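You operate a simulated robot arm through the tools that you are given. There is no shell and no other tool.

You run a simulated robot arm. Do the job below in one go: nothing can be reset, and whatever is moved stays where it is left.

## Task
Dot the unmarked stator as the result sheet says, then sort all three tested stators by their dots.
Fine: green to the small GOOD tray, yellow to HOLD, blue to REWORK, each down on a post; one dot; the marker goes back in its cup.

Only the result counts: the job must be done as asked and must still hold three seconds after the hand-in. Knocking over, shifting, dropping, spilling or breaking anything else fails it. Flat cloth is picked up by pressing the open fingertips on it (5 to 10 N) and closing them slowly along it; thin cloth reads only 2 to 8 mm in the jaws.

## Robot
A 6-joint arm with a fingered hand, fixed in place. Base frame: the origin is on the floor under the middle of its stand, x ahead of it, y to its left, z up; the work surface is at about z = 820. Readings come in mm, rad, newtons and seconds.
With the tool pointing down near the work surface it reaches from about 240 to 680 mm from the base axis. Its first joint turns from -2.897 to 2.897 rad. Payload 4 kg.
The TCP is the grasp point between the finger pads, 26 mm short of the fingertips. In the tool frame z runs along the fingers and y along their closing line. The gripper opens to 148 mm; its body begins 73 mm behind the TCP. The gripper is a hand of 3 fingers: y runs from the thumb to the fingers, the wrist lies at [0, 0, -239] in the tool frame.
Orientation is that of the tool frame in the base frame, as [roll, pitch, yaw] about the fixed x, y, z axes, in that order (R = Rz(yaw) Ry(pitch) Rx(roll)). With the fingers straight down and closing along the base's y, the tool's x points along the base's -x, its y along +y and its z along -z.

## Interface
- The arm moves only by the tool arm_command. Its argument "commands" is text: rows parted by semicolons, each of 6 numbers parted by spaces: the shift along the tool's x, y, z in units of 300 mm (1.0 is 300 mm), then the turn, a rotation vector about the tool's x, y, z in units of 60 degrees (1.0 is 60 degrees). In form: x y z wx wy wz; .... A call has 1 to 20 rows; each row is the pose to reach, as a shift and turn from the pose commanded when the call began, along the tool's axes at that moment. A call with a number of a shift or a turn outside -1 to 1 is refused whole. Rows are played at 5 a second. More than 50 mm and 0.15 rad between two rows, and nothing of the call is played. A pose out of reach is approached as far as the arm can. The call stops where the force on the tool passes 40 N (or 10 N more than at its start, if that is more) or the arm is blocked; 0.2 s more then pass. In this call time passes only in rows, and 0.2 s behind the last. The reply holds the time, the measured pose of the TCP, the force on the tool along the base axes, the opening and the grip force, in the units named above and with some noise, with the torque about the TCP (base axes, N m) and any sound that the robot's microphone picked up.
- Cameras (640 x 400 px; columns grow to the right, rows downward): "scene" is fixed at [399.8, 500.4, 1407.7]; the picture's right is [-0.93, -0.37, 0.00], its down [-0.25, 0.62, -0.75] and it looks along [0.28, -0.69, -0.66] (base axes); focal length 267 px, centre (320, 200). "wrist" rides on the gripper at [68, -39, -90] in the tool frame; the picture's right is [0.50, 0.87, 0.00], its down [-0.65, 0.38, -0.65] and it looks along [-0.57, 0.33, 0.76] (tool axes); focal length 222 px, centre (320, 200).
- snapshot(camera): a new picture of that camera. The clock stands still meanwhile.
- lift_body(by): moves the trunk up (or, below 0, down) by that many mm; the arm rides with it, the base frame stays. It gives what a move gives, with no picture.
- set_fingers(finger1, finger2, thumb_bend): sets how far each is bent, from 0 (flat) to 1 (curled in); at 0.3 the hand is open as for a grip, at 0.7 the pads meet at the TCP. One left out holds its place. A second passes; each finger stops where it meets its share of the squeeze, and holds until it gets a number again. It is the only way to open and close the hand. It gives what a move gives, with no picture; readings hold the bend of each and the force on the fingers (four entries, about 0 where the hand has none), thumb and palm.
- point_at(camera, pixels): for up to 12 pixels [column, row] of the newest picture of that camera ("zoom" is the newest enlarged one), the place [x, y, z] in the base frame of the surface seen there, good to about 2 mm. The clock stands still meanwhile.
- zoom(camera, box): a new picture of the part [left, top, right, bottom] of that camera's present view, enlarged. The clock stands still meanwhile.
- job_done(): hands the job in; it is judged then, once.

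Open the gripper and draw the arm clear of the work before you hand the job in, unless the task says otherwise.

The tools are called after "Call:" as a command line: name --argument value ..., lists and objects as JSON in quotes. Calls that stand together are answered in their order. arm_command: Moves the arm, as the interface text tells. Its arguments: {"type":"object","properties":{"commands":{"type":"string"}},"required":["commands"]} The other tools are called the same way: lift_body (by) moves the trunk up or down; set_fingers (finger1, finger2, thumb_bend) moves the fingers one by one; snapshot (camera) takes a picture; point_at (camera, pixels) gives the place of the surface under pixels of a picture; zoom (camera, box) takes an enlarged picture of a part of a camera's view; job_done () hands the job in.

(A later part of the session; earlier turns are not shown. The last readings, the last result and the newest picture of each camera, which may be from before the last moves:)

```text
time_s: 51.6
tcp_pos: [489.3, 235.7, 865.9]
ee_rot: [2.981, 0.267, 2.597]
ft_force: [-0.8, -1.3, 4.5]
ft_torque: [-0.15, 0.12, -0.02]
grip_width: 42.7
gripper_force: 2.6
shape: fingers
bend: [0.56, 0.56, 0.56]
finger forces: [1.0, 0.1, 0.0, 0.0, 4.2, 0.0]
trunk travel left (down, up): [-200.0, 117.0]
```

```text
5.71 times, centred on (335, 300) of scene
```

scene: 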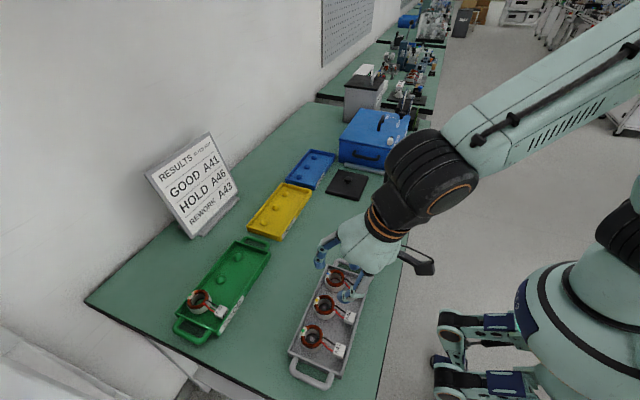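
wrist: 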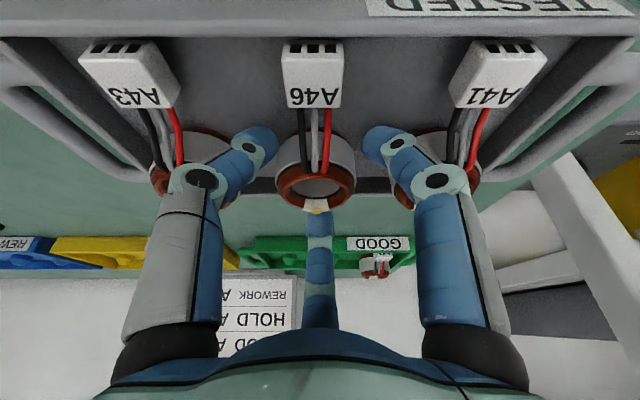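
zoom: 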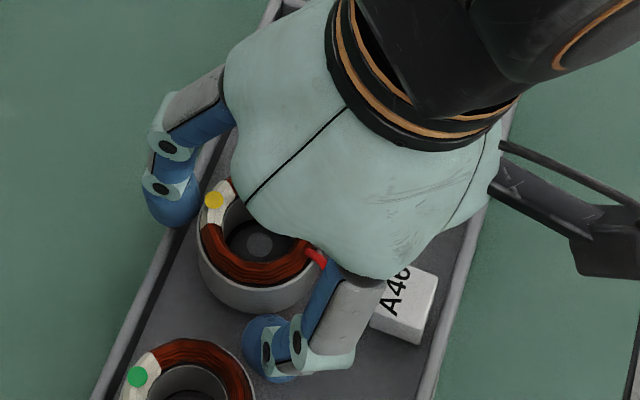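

Near tips just touch the floor (4.5 N). I raise 1.5 mm, then close gradually to 0.58.

Call:
arm_command --commands "-0.0013 0.0008 -0.0048 0 0 0; -0.0013 0.0008 -0.0048 0 0 0"

Call:
set_fingers --finger1 0.58 --finger2 0.58 --thumb_bend 0.58

Call:
zoom --camera "wrist" --box '[240, 100, 400, 240]'

Call:
zoom --camera "scene" --box '[305, 265, 365, 335]'

```text
time_s: 52.2
tcp_pos: [488.4, 235.9, 868.1]
ee_rot: [2.984, 0.265, 2.597]
ft_force: [-0.6, 0.3, 0.3]
ft_torque: [0.02, 0.01, 0.01]
grip_width: 42.5
gripper_force: 0.0
shape: fingers
bend: [0.56, 0.56, 0.56]
finger forces: [0.0, 0.0, 0.1, 0.0, 0.1, 0.0]
trunk travel left (down, up): [-200.0, 117.0]
```

```text
time_s: 53.2
tcp_pos: [489.3, 235.7, 867.9]
ee_rot: [2.98, 0.266, 2.598]
ft_force: [-0.5, 0.0, -0.2]
ft_torque: [-0.01, -0.01, 0.02]
grip_width: 40.8
gripper_force: 0.5
shape: fingers
bend: [0.57, 0.56, 0.57]
finger forces: [0.1, 0.3, 0.1, 0.0, 0.6, 0.0]
trunk travel left (down, up): [-200.0, 117.0]
```

```text
2.86 times, centred on (320, 170) of wrist
```

zoom: 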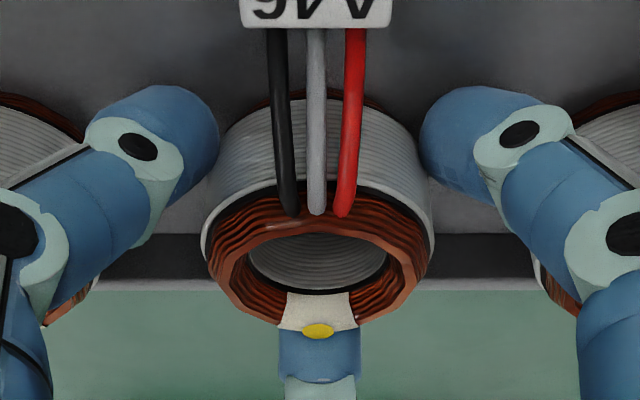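

```text
5.71 times, centred on (335, 300) of scene
```

zoom: 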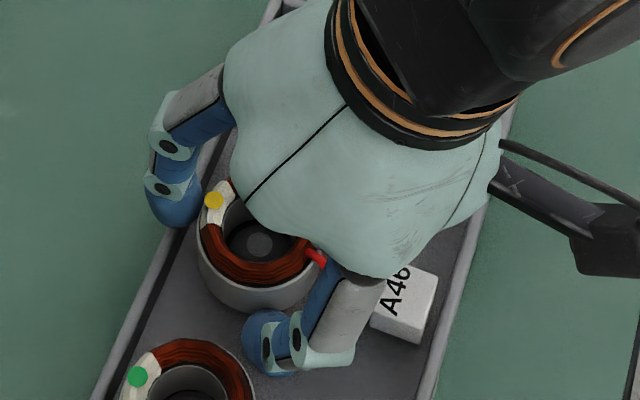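

All three are touching nearly at once (bends 0.57/0.56/0.57). I squeeze to 0.61 and check that the stator stays level.

Call:
set_fingers --finger1 0.61 --finger2 0.61 --thumb_bend 0.61

Call:
zoom --camera "wrist" --box '[240, 100, 400, 240]'

Call:
zoom --camera "scene" --box '[305, 265, 365, 335]'

```text
time_s: 54.2
tcp_pos: [488.6, 236.2, 868.3]
ee_rot: [2.98, 0.268, 2.596]
ft_force: [0.6, -0.4, -0.5]
ft_torque: [-0.01, 0.03, 0.03]
grip_width: 38.0
gripper_force: 4.8
shape: fingers
bend: [0.57, 0.57, 0.58]
finger forces: [3.1, 3.1, 0.0, 0.0, 3.8, 0.1]
trunk travel left (down, up): [-200.0, 117.0]
```

```text
2.86 times, centred on (320, 170) of wrist
```

zoom: 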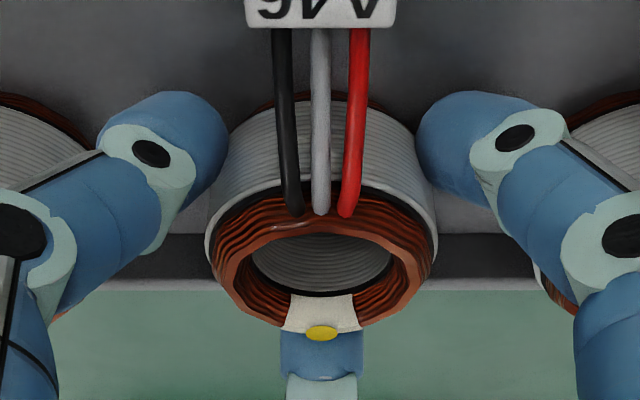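

```text
5.71 times, centred on (335, 300) of scene
```

zoom: 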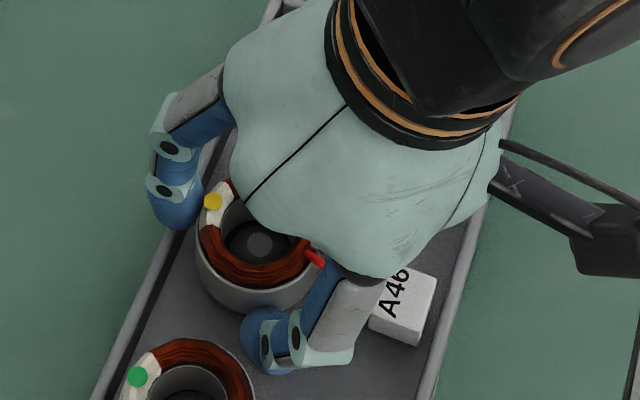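

Balanced 3–4 N. I tighten to 0.67 for a firm hold.

Call:
set_fingers --finger1 0.67 --finger2 0.67 --thumb_bend 0.67

Call:
zoom --camera "wrist" --box '[240, 100, 400, 240]'

```text
time_s: 55.2
tcp_pos: [487.7, 235.4, 867.2]
ee_rot: [2.98, 0.267, 2.597]
ft_force: [-0.1, -1.4, 0.2]
ft_torque: [0.0, 0.01, 0.03]
grip_width: 37.0
gripper_force: 12.9
shape: fingers
bend: [0.57, 0.57, 0.61]
finger forces: [7.7, 7.0, 0.0, 0.0, 10.2, 0.1]
trunk travel left (down, up): [-200.0, 117.0]
```

```text
2.86 times, centred on (320, 170) of wrist
```

zoom: 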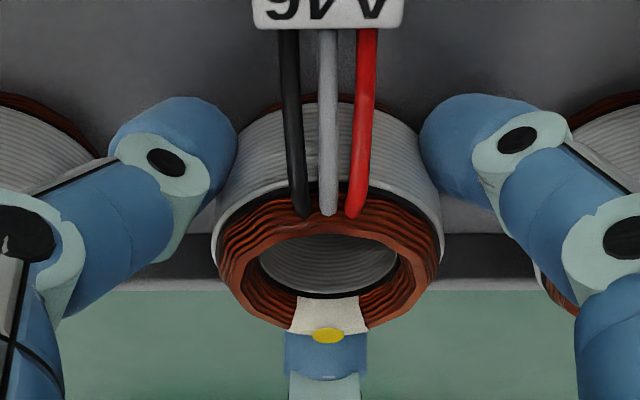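

Firm grip (7–10 N). I lift 15 mm straight up first and inspect.

Call:
arm_command --commands "-0.0026 0.0015 -0.0095 0 0 0; -0.0066 0.0038 -0.0238 0 0 0; -0.0132 0.0077 -0.0476 0 0 0; -0.0132 0.0077 -0.0476 0 0 0"

Call:
zoom --camera "wrist" --box '[240, 80, 400, 240]'

Call:
zoom --camera "scene" --box '[300, 255, 370, 335]'

```text
time_s: 56.2
tcp_pos: [489.0, 236.0, 882.5]
ee_rot: [2.981, 0.268, 2.597]
ft_force: [0.1, -0.2, -1.4]
ft_torque: [-0.03, -0.01, -0.02]
grip_width: 36.6
gripper_force: 12.0
shape: fingers
bend: [0.57, 0.57, 0.6]
finger forces: [7.8, 7.0, 0.0, 0.1, 9.5, 0.0]
trunk travel left (down, up): [-200.0, 117.0]
```

```text
2.50 times, centred on (320, 160) of wrist
```

zoom: 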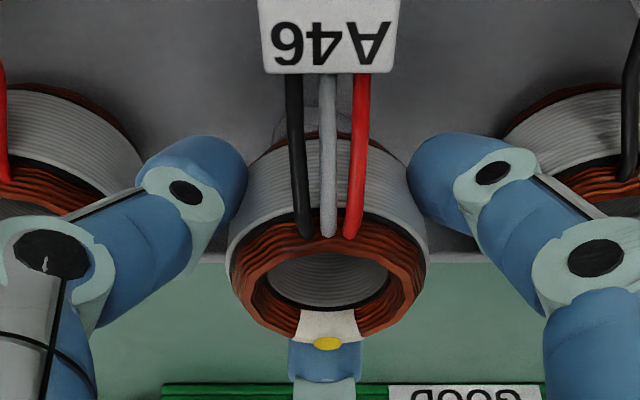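

```text
5.00 times, centred on (335, 295) of scene
```

zoom: 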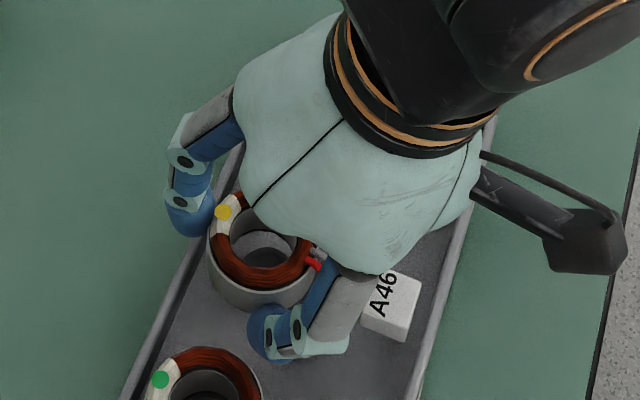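

A46 is lifted and steady. I lift 55 mm more and look at the stator's and tag's attitude.

Call:
arm_command --commands "-0.0132 0.0077 -0.0476 0 0 0; -0.0264 0.0154 -0.0952 0 0 0; -0.0395 0.0231 -0.1429 0 0 0; -0.0483 0.0282 -0.1746 0 0 0; -0.0483 0.0282 -0.1746 0 0 0"

Call:
zoom --camera "scene" --box '[290, 200, 390, 330]'

Call:
snapshot --camera "wrist"

```text
time_s: 57.4
tcp_pos: [487.9, 235.6, 938.8]
ee_rot: [2.981, 0.267, 2.598]
ft_force: [0.3, 0.1, -1.9]
ft_torque: [0.01, 0.0, 0.0]
grip_width: 36.8
gripper_force: 12.5
shape: fingers
bend: [0.57, 0.57, 0.6]
finger forces: [7.8, 6.9, 0.0, 0.1, 9.4, 0.1]
trunk travel left (down, up): [-200.0, 117.0]
```

```text
3.08 times, centred on (340, 265) of scene
```

zoom: 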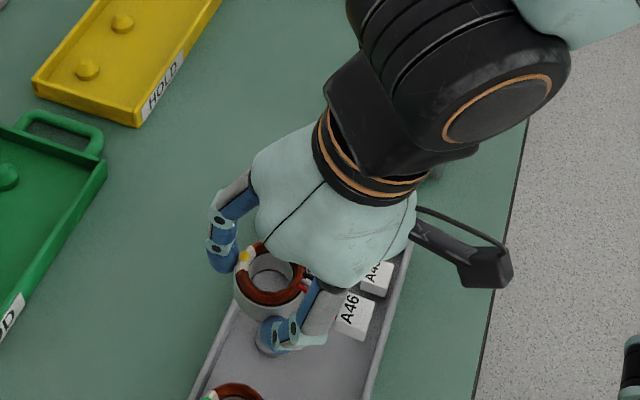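

```text
taken
```

wrist: 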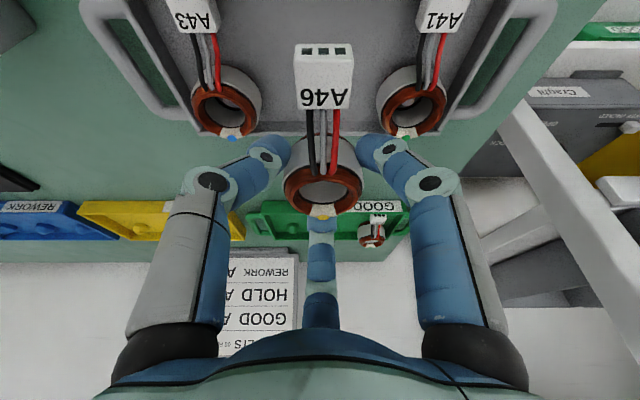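

I check if A46 is level: measure its coil rim and tag in the wrist view.

Call:
point_at --camera "wrist" --pixels '[[289, 190], [357, 190], [323, 213], [300, 207], [345, 207], [323, 178], [302, 62], [345, 62], [300, 100], [348, 105], [323, 188]]'

Call:
point_at --camera "zoom" --pixels '[[245, 258], [265, 300], [295, 290], [270, 245], [250, 290], [350, 310], [360, 330], [340, 330], [372, 262], [235, 280]]'

```text
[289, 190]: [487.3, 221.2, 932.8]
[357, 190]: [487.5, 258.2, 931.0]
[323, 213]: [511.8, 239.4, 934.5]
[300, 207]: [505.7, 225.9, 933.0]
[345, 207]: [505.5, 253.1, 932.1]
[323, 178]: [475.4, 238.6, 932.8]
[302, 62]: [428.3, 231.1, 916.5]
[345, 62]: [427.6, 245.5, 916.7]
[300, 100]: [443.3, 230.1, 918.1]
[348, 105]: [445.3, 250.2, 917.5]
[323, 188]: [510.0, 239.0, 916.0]
```

```text
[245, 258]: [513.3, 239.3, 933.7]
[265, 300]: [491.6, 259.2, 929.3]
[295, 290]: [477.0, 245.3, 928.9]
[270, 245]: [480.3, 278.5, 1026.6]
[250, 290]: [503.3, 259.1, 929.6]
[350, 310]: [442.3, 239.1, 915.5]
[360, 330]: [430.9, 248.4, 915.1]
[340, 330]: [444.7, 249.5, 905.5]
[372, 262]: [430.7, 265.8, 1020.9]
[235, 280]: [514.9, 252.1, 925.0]
```

A46 is level (rim z≈932–934), centre ≈ (493.5,239.5). I carry it toward the HOLD tray, tilting to 20° on the way for reach margin.

Call:
arm_command --commands "-0.1087 -0.0309 0.0303 -0.003 -0.0054 0; -0.2174 -0.0618 0.0607 -0.0062 -0.0108 0; -0.3262 -0.0927 0.091 -0.0093 -0.0163 0; -0.4349 -0.1235 0.1213 -0.0125 -0.0217 0; -0.5436 -0.1544 0.1517 -0.0156 -0.0271 0; -0.6523 -0.1853 0.182 -0.0187 -0.0325 0; -0.6523 -0.1853 0.182 -0.0187 -0.0325 0"

Call:
snapshot --camera "wrist"

Call:
snapshot --camera "scene"

```text
time_s: 59.0
tcp_pos: [641.4, 90.1, 929.7]
ee_rot: [2.96, 0.3, 2.591]
ft_force: [-0.8, 0.1, -1.4]
ft_torque: [-0.02, 0.02, 0.01]
grip_width: 36.7
gripper_force: 12.2
shape: fingers
bend: [0.57, 0.57, 0.61]
finger forces: [7.9, 6.7, 0.1, 0.1, 9.3, 0.1]
trunk travel left (down, up): [-200.0, 117.0]
```

```text
taken
```

wrist: 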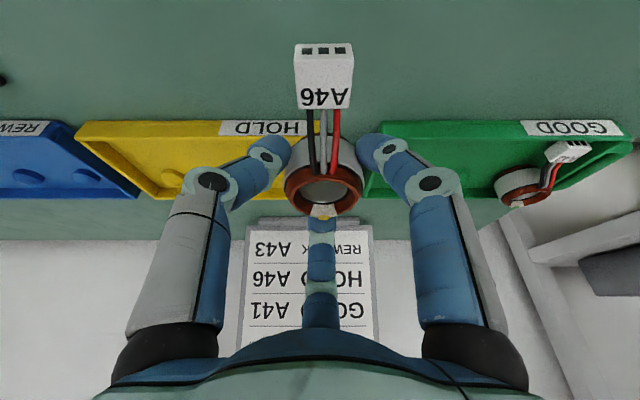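

```text
taken
```

scene: 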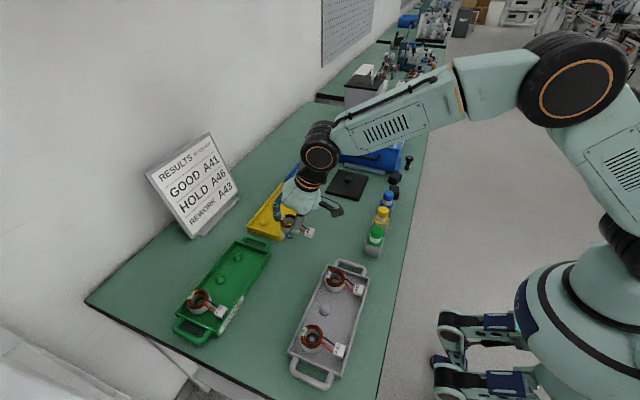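

Now I move to above the middle HOLD post (pre-place TCP ≈ (747,-18.5,925)).

Call:
arm_command --commands "-0.0927 -0.0302 0.0272 0 0 0; -0.1853 -0.0604 0.0544 0 0 0; -0.278 -0.0906 0.0816 0 0 0; -0.3706 -0.1208 0.1088 0 0 0; -0.4633 -0.151 0.136 0 0 0; -0.4633 -0.151 0.136 0 0 0"

Call:
snapshot --camera "wrist"

Call:
zoom --camera "scene" --box '[230, 140, 340, 250]'

```text
time_s: 60.4
tcp_pos: [746.6, -17.4, 925.2]
ee_rot: [2.96, 0.3, 2.592]
ft_force: [1.2, -0.9, -1.7]
ft_torque: [0.0, 0.0, 0.0]
grip_width: 36.8
gripper_force: 12.6
shape: fingers
bend: [0.57, 0.57, 0.61]
finger forces: [8.0, 6.8, 0.1, 0.1, 9.3, 0.1]
trunk travel left (down, up): [-200.0, 117.0]
```

```text
taken
```

wrist: 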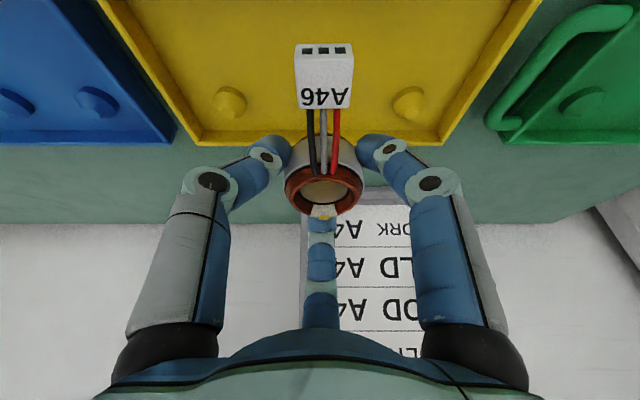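

```text
3.64 times, centred on (285, 195) of scene
```

zoom: 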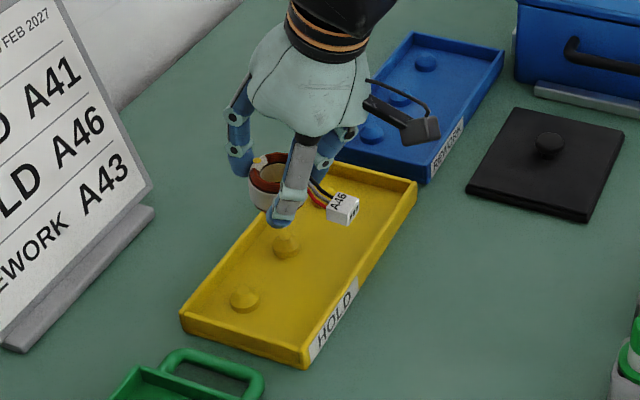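

Reached without trouble. I measure the side posts (229,98) and (410,100), and the stator rim in the same wrist view to fine-align.

Call:
point_at --camera "wrist" --pixels '[[229, 96], [410, 98], [228, 92], [412, 93], [289, 190], [357, 190], [323, 213], [323, 178], [120, 30], [200, 140], [440, 140], [530, 20]]'

Call:
point_at --camera "zoom" --pixels '[[286, 240], [244, 293], [258, 162], [270, 182], [282, 178], [290, 165], [340, 200], [350, 215], [252, 190], [345, 225]]'

```text
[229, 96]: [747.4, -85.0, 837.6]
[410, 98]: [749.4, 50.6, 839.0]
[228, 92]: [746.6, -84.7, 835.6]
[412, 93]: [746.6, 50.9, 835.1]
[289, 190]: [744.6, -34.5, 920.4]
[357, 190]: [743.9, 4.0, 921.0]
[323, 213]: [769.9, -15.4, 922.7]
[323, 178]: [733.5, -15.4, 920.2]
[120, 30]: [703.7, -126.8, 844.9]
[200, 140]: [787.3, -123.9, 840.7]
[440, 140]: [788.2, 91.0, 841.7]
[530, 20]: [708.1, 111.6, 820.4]
```

```text
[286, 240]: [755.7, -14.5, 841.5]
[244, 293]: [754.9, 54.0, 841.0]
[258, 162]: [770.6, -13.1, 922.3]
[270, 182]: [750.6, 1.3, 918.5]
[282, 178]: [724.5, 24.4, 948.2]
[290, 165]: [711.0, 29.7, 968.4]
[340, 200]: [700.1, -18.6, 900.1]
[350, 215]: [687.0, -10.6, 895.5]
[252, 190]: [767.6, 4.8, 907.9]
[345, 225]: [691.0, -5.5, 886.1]
```

Stator centre ≈ (753,-15) with the post at (755,-14.8): aligned within the taper. I descend 40 mm, then slowly.

Call:
arm_command --commands "0.0099 -0.0057 0.0313 0 0 0; 0.0198 -0.0114 0.0626 0 0 0; 0.0298 -0.0172 0.0939 0 0 0; 0.0397 -0.0229 0.1252 0 0 0; 0.0397 -0.0229 0.1252 0 0 0"

Call:
zoom --camera "scene" --box '[245, 150, 315, 240]'

Call:
snapshot --camera "wrist"

```text
time_s: 61.6
tcp_pos: [745.8, -18.8, 882.7]
ee_rot: [2.959, 0.3, 2.591]
ft_force: [0.2, -1.7, -2.0]
ft_torque: [0.0, -0.04, -0.04]
grip_width: 36.5
gripper_force: 12.4
shape: fingers
bend: [0.57, 0.57, 0.61]
finger forces: [8.0, 6.9, 0.1, 0.1, 9.3, 0.0]
trunk travel left (down, up): [-200.0, 117.0]
```

```text
4.44 times, centred on (280, 195) of scene
```

zoom: 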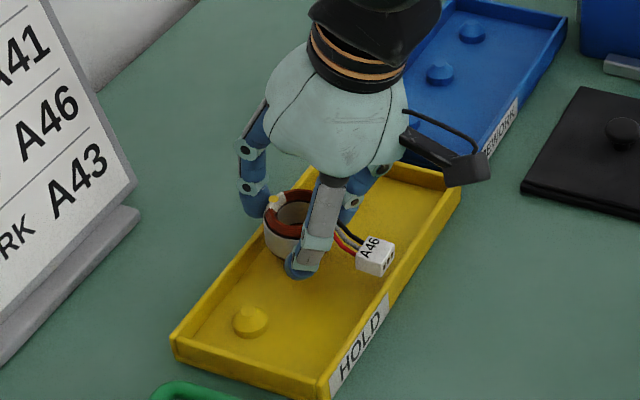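

```text
taken
```

wrist: 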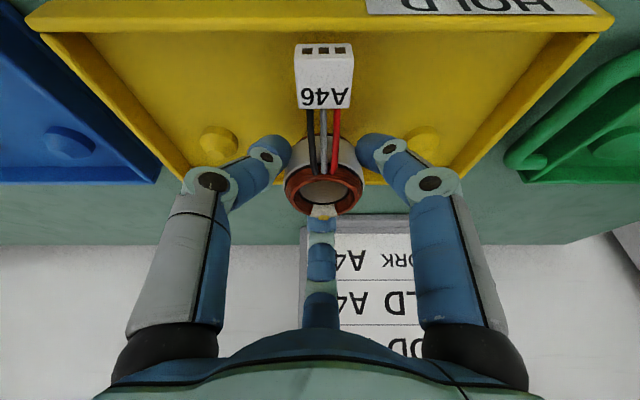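

The stator bottom is about at the post top now. I look into the bore (wrist ~ (323,188)) to confirm the post is centred.

Call:
zoom --camera "wrist" --box '[275, 120, 375, 230]'

Call:
zoom --camera "scene" --box '[265, 185, 310, 220]'

```text
3.64 times, centred on (325, 175) of wrist
```

zoom: 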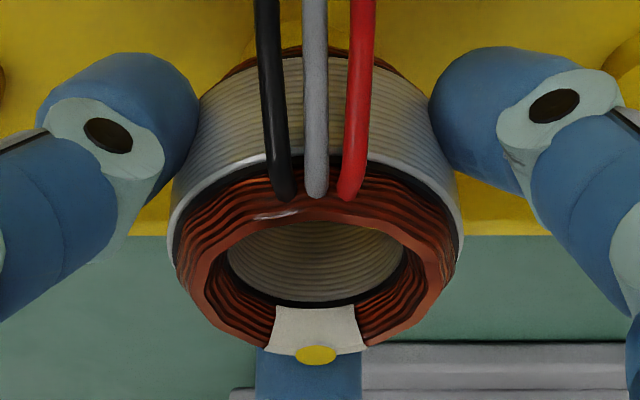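

```text
11.43 times, centred on (288, 202) of scene
```

zoom: 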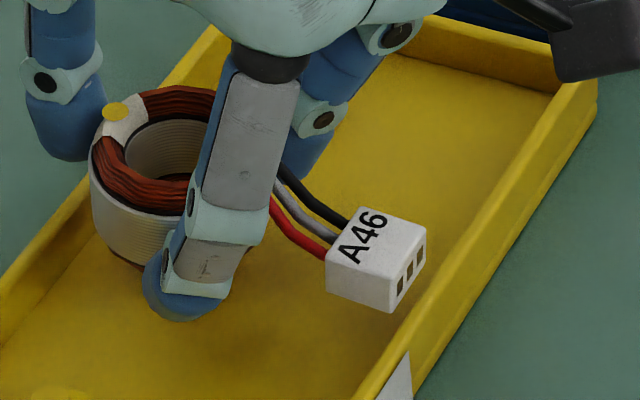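

I measure the dot, coil and cup in this zoom to verify x/y of the stator before lowering onto the post.

Call:
point_at --camera "zoom" --pixels '[[116, 110], [92, 165], [135, 200], [180, 92], [150, 260], [100, 225], [120, 240], [160, 175], [375, 235], [330, 285]]'

Call:
point_at --camera "wrist" --pixels '[[289, 190], [357, 190], [323, 213], [323, 178], [323, 175], [302, 205], [345, 205], [325, 70]]'

```text
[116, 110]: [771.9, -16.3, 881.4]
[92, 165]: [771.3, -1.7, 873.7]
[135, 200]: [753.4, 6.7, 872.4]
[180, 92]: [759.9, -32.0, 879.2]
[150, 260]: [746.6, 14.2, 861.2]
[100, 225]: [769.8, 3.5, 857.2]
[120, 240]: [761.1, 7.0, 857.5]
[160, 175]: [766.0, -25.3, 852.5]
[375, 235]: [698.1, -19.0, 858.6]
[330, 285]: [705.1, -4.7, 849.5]
```

```text
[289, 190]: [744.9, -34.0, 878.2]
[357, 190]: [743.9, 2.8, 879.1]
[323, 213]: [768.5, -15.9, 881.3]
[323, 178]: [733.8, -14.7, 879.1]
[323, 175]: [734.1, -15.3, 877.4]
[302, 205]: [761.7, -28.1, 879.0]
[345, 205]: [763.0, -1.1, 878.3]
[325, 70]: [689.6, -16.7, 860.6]
```

Centre (753.3,-15.3): good. I lower in small steps, 14 mm.

Call:
arm_command --commands "0.004 -0.0023 0.0125 0 0 0; 0.0079 -0.0046 0.025 0 0 0; 0.0119 -0.0069 0.0376 0 0 0; 0.0139 -0.008 0.0438 0 0 0; 0.0139 -0.008 0.0438 0 0 0"

Call:
zoom --camera "wrist" --box '[275, 120, 375, 230]'

Call:
zoom --camera "scene" --box '[265, 185, 310, 220]'

```text
time_s: 62.8
tcp_pos: [745.8, -17.6, 869.8]
ee_rot: [2.959, 0.3, 2.59]
ft_force: [0.6, -1.5, -1.6]
ft_torque: [-0.06, -0.02, 0.03]
grip_width: 36.7
gripper_force: 12.4
shape: fingers
bend: [0.57, 0.57, 0.61]
finger forces: [7.5, 6.8, 0.0, 0.0, 10.1, 0.1]
trunk travel left (down, up): [-200.0, 117.0]
```

```text
3.64 times, centred on (325, 175) of wrist
```

zoom: 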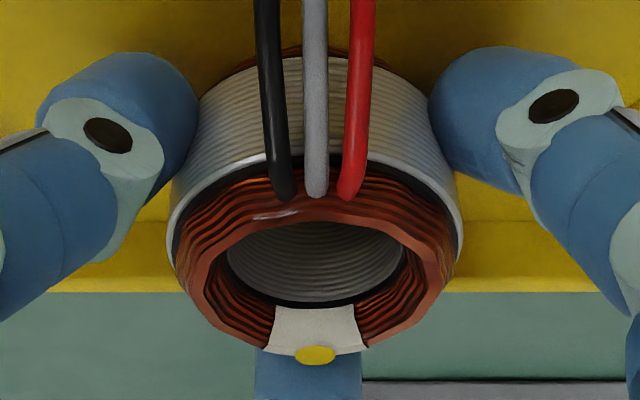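

```text
11.43 times, centred on (288, 202) of scene
```

zoom: 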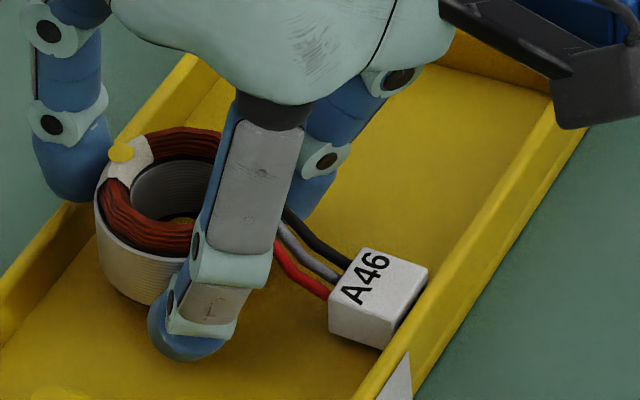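

No resistance: the bore is over the post. I keep lowering in 1–2 mm steps until the floor is felt.

Call:
arm_command --commands "0.001 -0.0006 0.0032 0 0 0; 0.002 -0.0012 0.0063 0 0 0; 0.003 -0.0017 0.0094 0 0 0; 0.003 -0.0017 0.0094 0 0 0"

Call:
arm_command --commands "0.001 -0.0006 0.0032 0 0 0; 0.0015 -0.0009 0.0047 0 0 0; 0.0015 -0.0009 0.0047 0 0 0"

```text
time_s: 63.8
tcp_pos: [745.9, -17.4, 867.9]
ee_rot: [2.961, 0.302, 2.591]
ft_force: [1.1, -1.3, 5.4]
ft_torque: [-0.01, 0.01, 0.02]
grip_width: 36.9
gripper_force: 13.9
shape: fingers
bend: [0.57, 0.57, 0.61]
finger forces: [8.4, 8.5, 0.1, 0.0, 10.5, 0.1]
trunk travel left (down, up): [-200.0, 117.0]
```

```text
time_s: 64.6
tcp_pos: [746.3, -18.5, 866.2]
ee_rot: [2.959, 0.302, 2.589]
ft_force: [1.6, -1.9, 9.5]
ft_torque: [0.0, 0.06, 0.02]
grip_width: 36.6
gripper_force: 14.3
shape: fingers
bend: [0.57, 0.57, 0.62]
finger forces: [9.4, 9.1, 0.1, 0.1, 11.0, 0.0]
trunk travel left (down, up): [-200.0, 117.0]
```

Contact at about 9.5 N. I check the stator's rim height before releasing.

Call:
zoom --camera "scene" --box '[265, 185, 310, 220]'

Call:
point_at --camera "zoom" --pixels '[[122, 158], [100, 215], [140, 245], [185, 140], [375, 280], [110, 190], [190, 235], [130, 300]]'

```text
11.43 times, centred on (288, 202) of scene
```

zoom: 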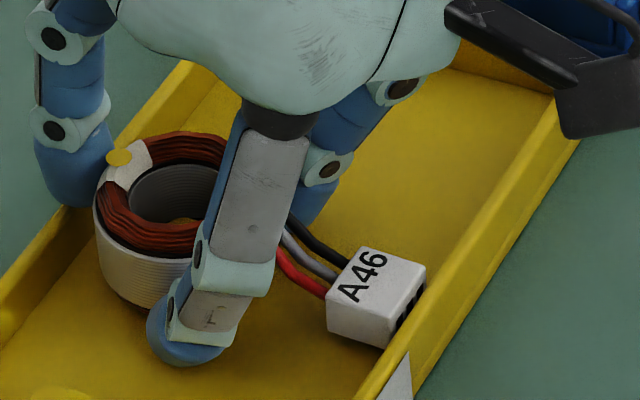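

```text
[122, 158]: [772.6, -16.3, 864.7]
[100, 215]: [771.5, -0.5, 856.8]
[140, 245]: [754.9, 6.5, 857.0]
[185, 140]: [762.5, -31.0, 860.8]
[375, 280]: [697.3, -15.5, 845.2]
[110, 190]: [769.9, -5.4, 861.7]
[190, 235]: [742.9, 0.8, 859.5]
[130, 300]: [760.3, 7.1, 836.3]
```

The stator is within ~2 mm of fully seated (tag resting on the floor). I open the fingers gently.

Call:
set_fingers --finger1 0.57 --finger2 0.57 --thumb_bend 0.59

Call:
set_fingers --finger1 0.555 --finger2 0.555 --thumb_bend 0.565

Call:
zoom --camera "wrist" --box '[275, 120, 375, 230]'

Call:
zoom --camera "scene" --box '[265, 185, 310, 220]'

```text
time_s: 65.6
tcp_pos: [745.7, -18.6, 865.0]
ee_rot: [2.962, 0.301, 2.589]
ft_force: [-1.8, -0.3, 6.3]
ft_torque: [0.01, 0.08, -0.01]
grip_width: 38.5
gripper_force: 5.0
shape: fingers
bend: [0.56, 0.55, 0.59]
finger forces: [4.8, 0.8, 0.1, 0.2, 3.6, 0.0]
trunk travel left (down, up): [-200.0, 117.0]
```

```text
time_s: 66.6
tcp_pos: [745.6, -18.9, 865.7]
ee_rot: [2.96, 0.301, 2.59]
ft_force: [1.1, 1.8, 7.1]
ft_torque: [0.07, 0.01, -0.02]
grip_width: 39.4
gripper_force: 4.4
shape: fingers
bend: [0.56, 0.55, 0.58]
finger forces: [4.0, 0.2, 0.0, 0.0, 4.2, 0.1]
trunk travel left (down, up): [-200.0, 117.0]
```

```text
3.64 times, centred on (325, 175) of wrist
```

zoom: 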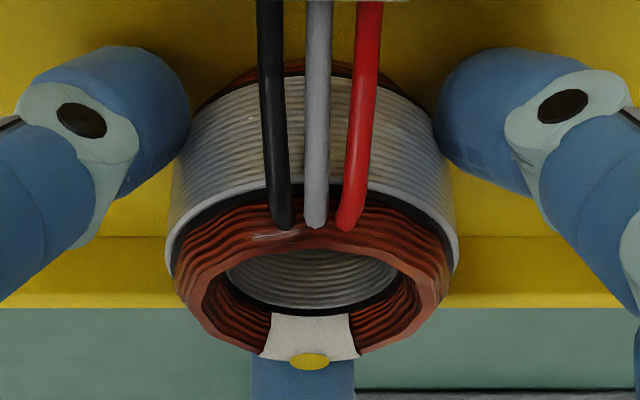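

```text
11.43 times, centred on (288, 202) of scene
```

zoom: 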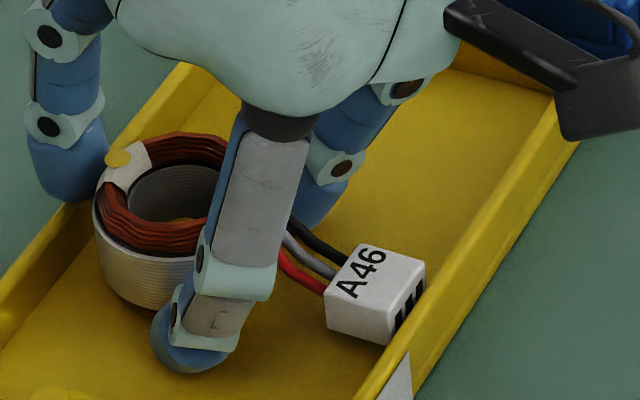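

The stator is released; near fingertips press lightly on the tray floor. I raise 4 mm and open further.

Call:
arm_command --commands "-0.002 0.0012 -0.0063 0 0 0; -0.004 0.0023 -0.0125 0 0 0; -0.004 0.0023 -0.0125 0 0 0"

Call:
set_fingers --finger1 0.535 --finger2 0.53 --thumb_bend 0.535

Call:
zoom --camera "wrist" --box '[275, 120, 375, 230]'

Call:
zoom --camera "scene" --box '[265, 185, 310, 220]'

```text
time_s: 67.4
tcp_pos: [747.4, -18.2, 868.5]
ee_rot: [2.961, 0.3, 2.59]
ft_force: [0.4, -0.4, 0.1]
ft_torque: [0.01, 0.0, -0.02]
grip_width: 43.7
gripper_force: 0.0
shape: fingers
bend: [0.55, 0.55, 0.56]
finger forces: [0.0, 0.0, 0.0, 0.1, 0.1, 0.0]
trunk travel left (down, up): [-200.0, 117.0]
```

```text
time_s: 68.4
tcp_pos: [747.2, -18.3, 869.8]
ee_rot: [2.958, 0.3, 2.591]
ft_force: [-0.4, 0.1, 0.4]
ft_torque: [0.03, -0.01, -0.04]
grip_width: 51.7
gripper_force: 0.1
shape: fingers
bend: [0.53, 0.53, 0.53]
finger forces: [0.1, 0.0, 0.0, 0.1, 0.0, 0.1]
trunk travel left (down, up): [-200.0, 117.0]
```

```text
3.64 times, centred on (325, 175) of wrist
```

zoom: 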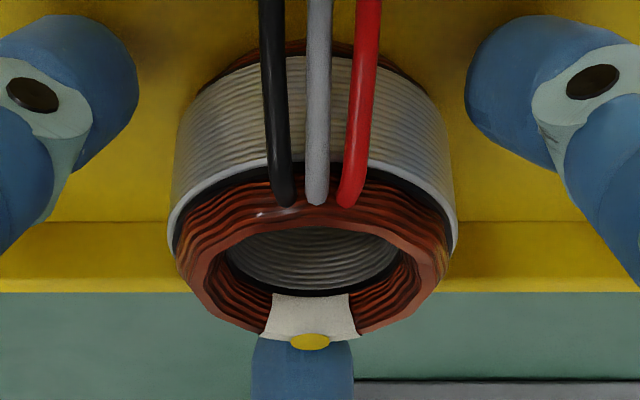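

```text
11.43 times, centred on (288, 202) of scene
```

zoom: 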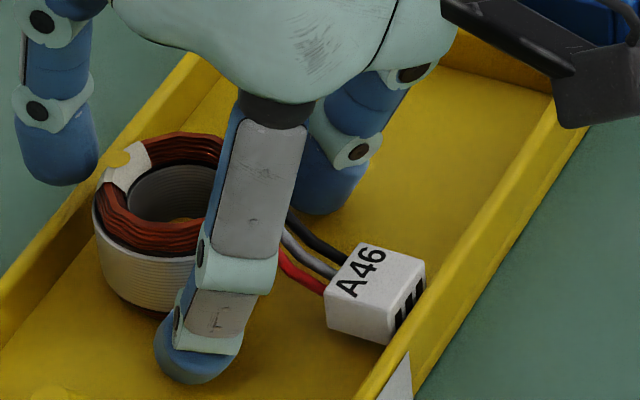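

All fingers are clear. I retreat along the tool axis by 75 mm.

Call:
arm_command --commands "0 0 -0.05 0 0 0; 0 0 -0.1 0 0 0; 0 0 -0.175 0 0 0; 0 0 -0.25 0 0 0; 0 0 -0.25 0 0 0"

Call:
zoom --camera "scene" --box '[250, 165, 330, 235]'

Call:
snapshot --camera "wrist"

```text
time_s: 69.6
tcp_pos: [722.0, -19.7, 939.5]
ee_rot: [2.96, 0.298, 2.591]
ft_force: [0.9, -0.8, 0.4]
ft_torque: [0.03, -0.02, 0.02]
grip_width: 51.6
gripper_force: 0.0
shape: fingers
bend: [0.53, 0.53, 0.53]
finger forces: [0.0, 0.0, 0.2, 0.0, 0.2, 0.0]
trunk travel left (down, up): [-200.0, 117.0]
```

```text
5.71 times, centred on (290, 200) of scene
```

zoom: 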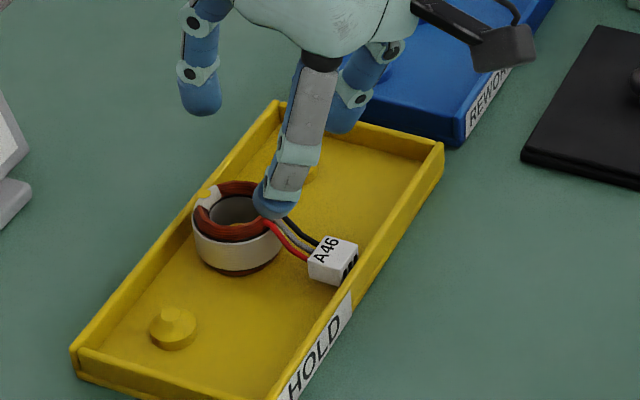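

```text
taken
```

wrist: 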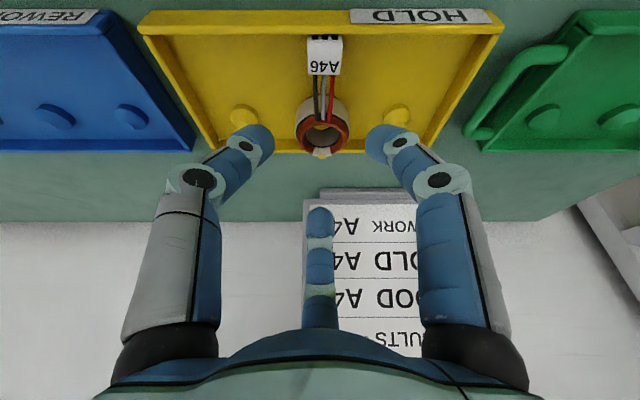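

A46 sits in the HOLD tray. I verify its height and level.

Call:
zoom --camera "wrist" --box '[270, 20, 370, 170]'

Call:
point_at --camera "zoom" --pixels '[[326, 245], [326, 255], [290, 255], [363, 255], [320, 310], [320, 320], [290, 300], [350, 300], [330, 75], [310, 30]]'

```text
2.67 times, centred on (320, 95) of wrist
```

zoom: 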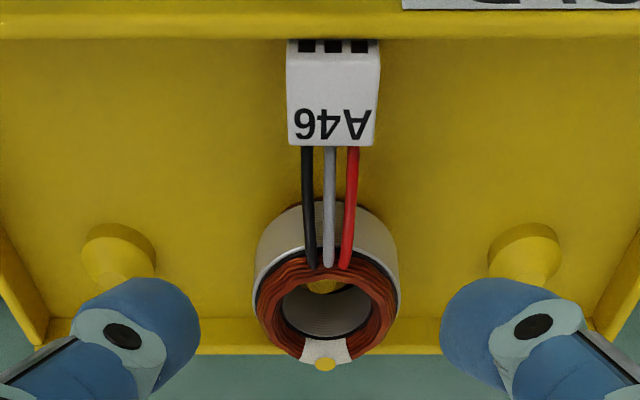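

```text
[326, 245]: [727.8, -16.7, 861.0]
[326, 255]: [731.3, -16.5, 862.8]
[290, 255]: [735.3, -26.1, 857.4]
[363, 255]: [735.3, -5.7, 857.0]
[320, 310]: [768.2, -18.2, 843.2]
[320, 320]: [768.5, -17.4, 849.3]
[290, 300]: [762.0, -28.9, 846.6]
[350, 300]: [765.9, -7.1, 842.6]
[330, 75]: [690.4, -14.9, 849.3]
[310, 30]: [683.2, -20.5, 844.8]
```

A46 is on its post. For A41 I use a mirrored end-wall-safe hand pose (fingers at azimuths 340/100/220°, tilt 18.5° toward 24°). I move back toward the grey tray, re-orienting on the way.

Call:
arm_command --commands "0.116 0.0525 -0.0413 0.0025 0.0043 0; 0.232 0.1051 -0.0827 0.005 0.0087 0; 0.348 0.1576 -0.124 0.0075 0.013 0; 0.464 0.2102 -0.1654 0.01 0.0174 0; 0.58 0.2627 -0.2067 0.0125 0.0217 0; 0.58 0.2627 -0.2067 0.0125 0.0217 0"

Call:
arm_command --commands "0.1006 0.0414 -0.0222 0 0 0.1222; 0.2011 0.0828 -0.0444 0 0 0.2444; 0.3017 0.1242 -0.0667 0 0 0.3667; 0.4022 0.1655 -0.0889 0 0 0.4889; 0.5028 0.2069 -0.1111 0 0 0.6111; 0.6033 0.2483 -0.1333 0 0 0.7333; 0.6033 0.2483 -0.1333 0 0 0.7333"

Call:
arm_command --commands "0 0 0 -0.0088 0.0305 -0.0948; 0 0 0 -0.0175 0.061 -0.1897; 0 0 0 -0.0263 0.0915 -0.2845; 0 0 0 -0.035 0.122 -0.3793; 0 0 0 -0.035 0.122 -0.3793"

Call:
snapshot --camera "wrist"

Call:
snapshot --camera "scene"

```text
time_s: 71.0
tcp_pos: [594.6, 137.8, 959.2]
ee_rot: [2.974, 0.277, 2.594]
ft_force: [-0.7, 0.7, -0.2]
ft_torque: [0.0, -0.02, -0.01]
grip_width: 51.8
gripper_force: 0.2
shape: fingers
bend: [0.53, 0.53, 0.53]
finger forces: [0.1, 0.0, 0.1, 0.1, 0.0, 0.1]
trunk travel left (down, up): [-200.0, 117.0]
```

```text
time_s: 72.6
tcp_pos: [468.8, 292.5, 960.8]
ee_rot: [2.829, 0.086, 1.836]
ft_force: [-0.5, -0.8, -0.8]
ft_torque: [0.0, 0.01, 0.0]
grip_width: 52.1
gripper_force: 0.0
shape: fingers
bend: [0.53, 0.53, 0.53]
finger forces: [0.0, 0.1, 0.0, 0.0, 0.0, 0.0]
trunk travel left (down, up): [-200.0, 117.0]
```

```text
time_s: 73.8
tcp_pos: [469.8, 291.4, 959.4]
ee_rot: [2.83, 0.087, 2.256]
ft_force: [-0.7, -0.5, 0.2]
ft_torque: [-0.01, -0.03, 0.02]
grip_width: 51.8
gripper_force: 0.0
shape: fingers
bend: [0.53, 0.53, 0.53]
finger forces: [0.0, 0.0, 0.0, 0.1, 0.0, 0.1]
trunk travel left (down, up): [-200.0, 117.0]
```

```text
taken
```

wrist: 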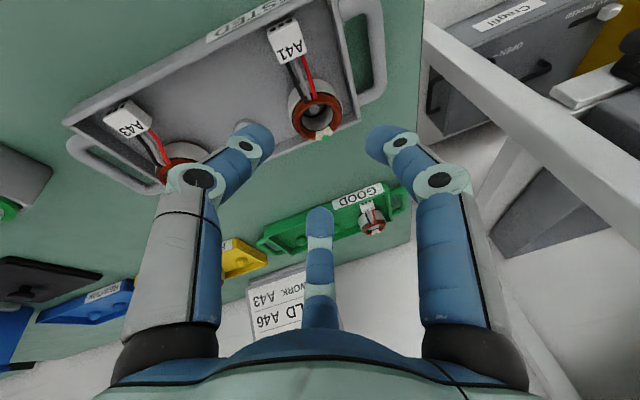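

```text
taken
```

scene: 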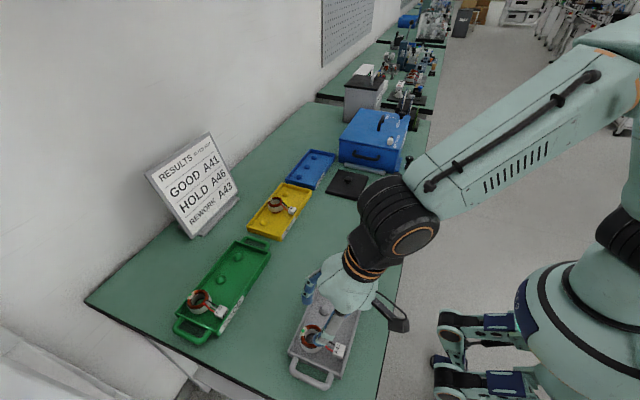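

Orientation is exactly as planned. I check A46 in HOLD from the scene, and the A41 area.

Call:
zoom --camera "scene" --box '[255, 180, 315, 235]'

Call:
point_at --camera "zoom" --pixels '[[208, 176], [190, 195], [270, 210], [230, 235], [245, 175], [235, 205], [355, 225], [220, 275], [240, 165], [195, 230]]'

Call:
zoom --camera "scene" --box '[280, 290, 370, 390]'

```text
7.27 times, centred on (285, 208) of scene
```

zoom: 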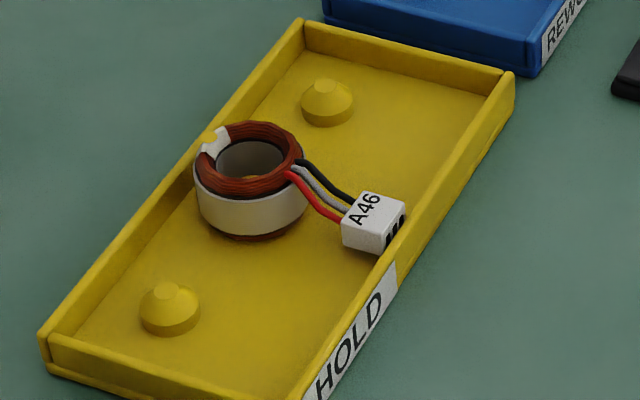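

```text
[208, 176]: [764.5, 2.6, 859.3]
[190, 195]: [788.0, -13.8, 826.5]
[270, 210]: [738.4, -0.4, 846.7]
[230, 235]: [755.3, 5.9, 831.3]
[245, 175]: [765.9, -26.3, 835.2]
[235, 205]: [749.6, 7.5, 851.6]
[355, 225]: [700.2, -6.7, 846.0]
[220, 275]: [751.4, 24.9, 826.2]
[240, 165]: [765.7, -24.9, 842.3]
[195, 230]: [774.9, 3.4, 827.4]
```

```text
4.00 times, centred on (325, 340) of scene
```

zoom: 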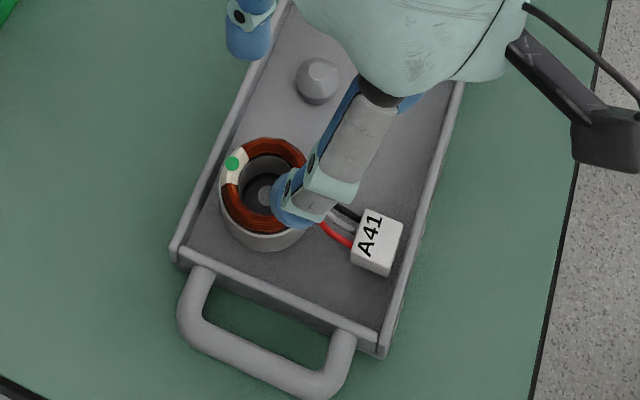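

I zoom tighter on A46 to verify dot and seating.

Call:
zoom --camera "scene" --box '[264, 190, 300, 216]'

Call:
zoom --camera "scene" --box '[180, 280, 230, 320]'

```text
15.38 times, centred on (282, 203) of scene
```

zoom: 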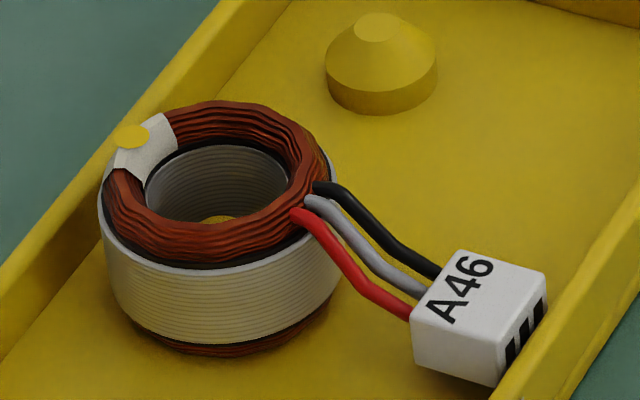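

```text
10.00 times, centred on (205, 300) of scene
```

zoom: 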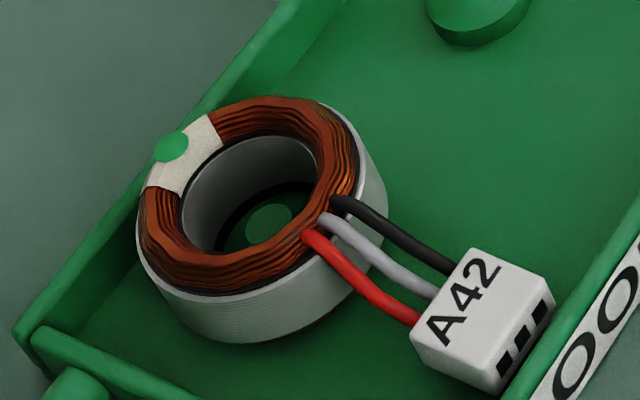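

A46's dot and seating look right. I measure its top ring against A42's as a check.

Call:
point_at --camera "zoom" --pixels '[[180, 190], [172, 145], [240, 110], [330, 150], [305, 220], [250, 270], [160, 225], [268, 225], [500, 290], [205, 320]]'

Call:
zoom --camera "scene" --box '[264, 190, 300, 216]'

Call:
point_at --camera "zoom" --pixels '[[130, 137], [145, 160], [215, 110], [290, 130], [305, 175], [230, 235], [150, 220], [215, 218], [480, 310], [215, 350]]'

```text
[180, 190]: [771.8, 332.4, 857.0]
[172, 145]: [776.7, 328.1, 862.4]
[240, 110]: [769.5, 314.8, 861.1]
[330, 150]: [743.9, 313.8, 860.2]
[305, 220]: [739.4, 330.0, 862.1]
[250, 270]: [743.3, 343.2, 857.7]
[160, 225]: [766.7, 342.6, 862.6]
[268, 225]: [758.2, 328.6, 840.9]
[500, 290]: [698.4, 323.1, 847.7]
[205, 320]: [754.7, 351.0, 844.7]
```

```text
15.38 times, centred on (282, 203) of scene
```

zoom: 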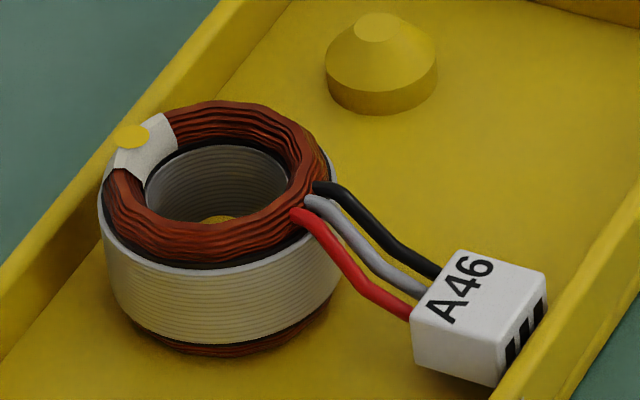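

```text
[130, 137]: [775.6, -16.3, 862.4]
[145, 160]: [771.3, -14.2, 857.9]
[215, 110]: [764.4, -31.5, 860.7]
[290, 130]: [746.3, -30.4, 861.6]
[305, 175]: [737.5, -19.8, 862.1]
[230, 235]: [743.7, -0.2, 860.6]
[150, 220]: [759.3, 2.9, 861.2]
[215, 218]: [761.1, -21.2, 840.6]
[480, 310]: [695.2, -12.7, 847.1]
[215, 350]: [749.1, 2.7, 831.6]
```

A46 is properly seated (ring z≈861). Now I go to the pre-grasp point for A41.

Call:
arm_command --commands "0.007 -0.0123 0.0488 0 0 0; 0.014 -0.0247 0.0976 0 0 0; 0.014 -0.0247 0.0976 0 0 0"

Call:
snapshot --camera "wrist"

Call:
zoom --camera "scene" --box '[280, 290, 370, 390]'

```text
time_s: 74.6
tcp_pos: [470.2, 294.4, 928.7]
ee_rot: [2.829, 0.086, 2.254]
ft_force: [-0.1, 0.5, 0.6]
ft_torque: [-0.03, 0.01, 0.0]
grip_width: 52.0
gripper_force: 0.1
shape: fingers
bend: [0.53, 0.53, 0.53]
finger forces: [0.0, 0.0, 0.0, 0.1, 0.0, 0.0]
trunk travel left (down, up): [-200.0, 117.0]
```

```text
taken
```

wrist: 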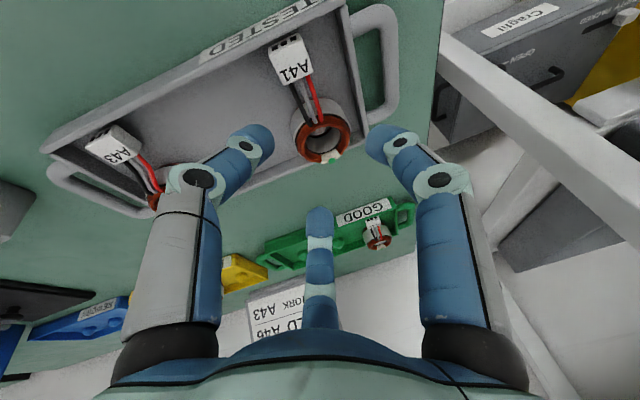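

```text
4.00 times, centred on (325, 340) of scene
```

zoom: 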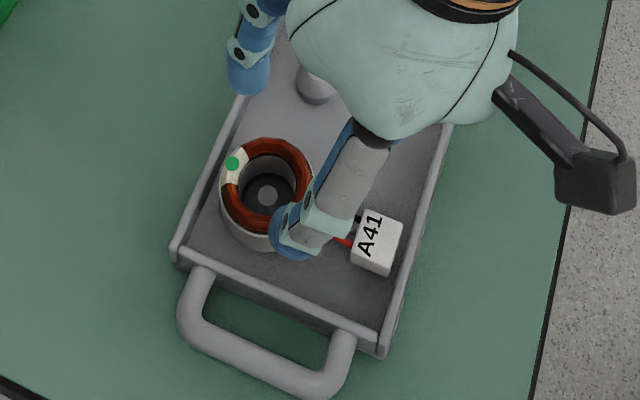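

The hand is well placed around A41 (centre at (320,143)). I advance 35 mm along the tool axis.

Call:
arm_command --commands "0 0 0.04 0 0 0; 0 0 0.08 0 0 0; 0 0 0.117 0 0 0; 0 0 0.117 0 0 0"

Call:
snapshot --camera "wrist"

Call:
zoom --camera "scene" --box '[280, 300, 350, 380]'

```text
time_s: 75.6
tcp_pos: [479.9, 298.3, 896.1]
ee_rot: [2.83, 0.087, 2.254]
ft_force: [-0.1, -0.2, 0.5]
ft_torque: [0.0, -0.05, -0.04]
grip_width: 51.8
gripper_force: 0.1
shape: fingers
bend: [0.53, 0.53, 0.53]
finger forces: [0.1, 0.0, 0.0, 0.0, 0.1, 0.0]
trunk travel left (down, up): [-200.0, 117.0]
```

```text
taken
```

wrist: 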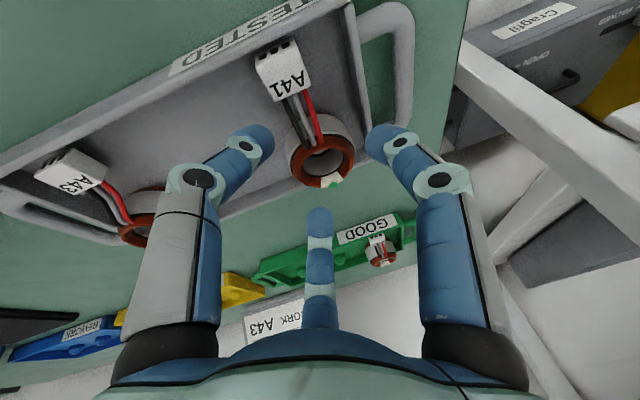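

```text
5.00 times, centred on (315, 340) of scene
```

zoom: 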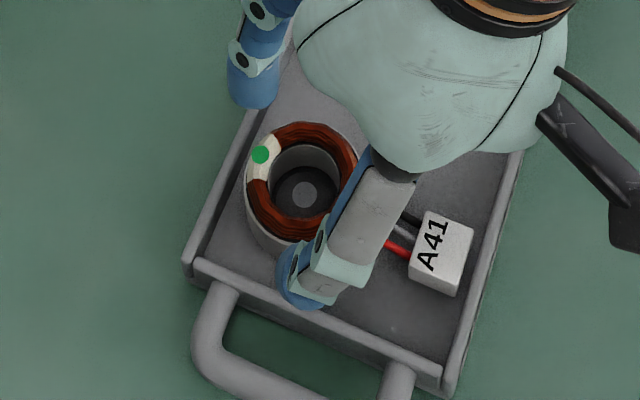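

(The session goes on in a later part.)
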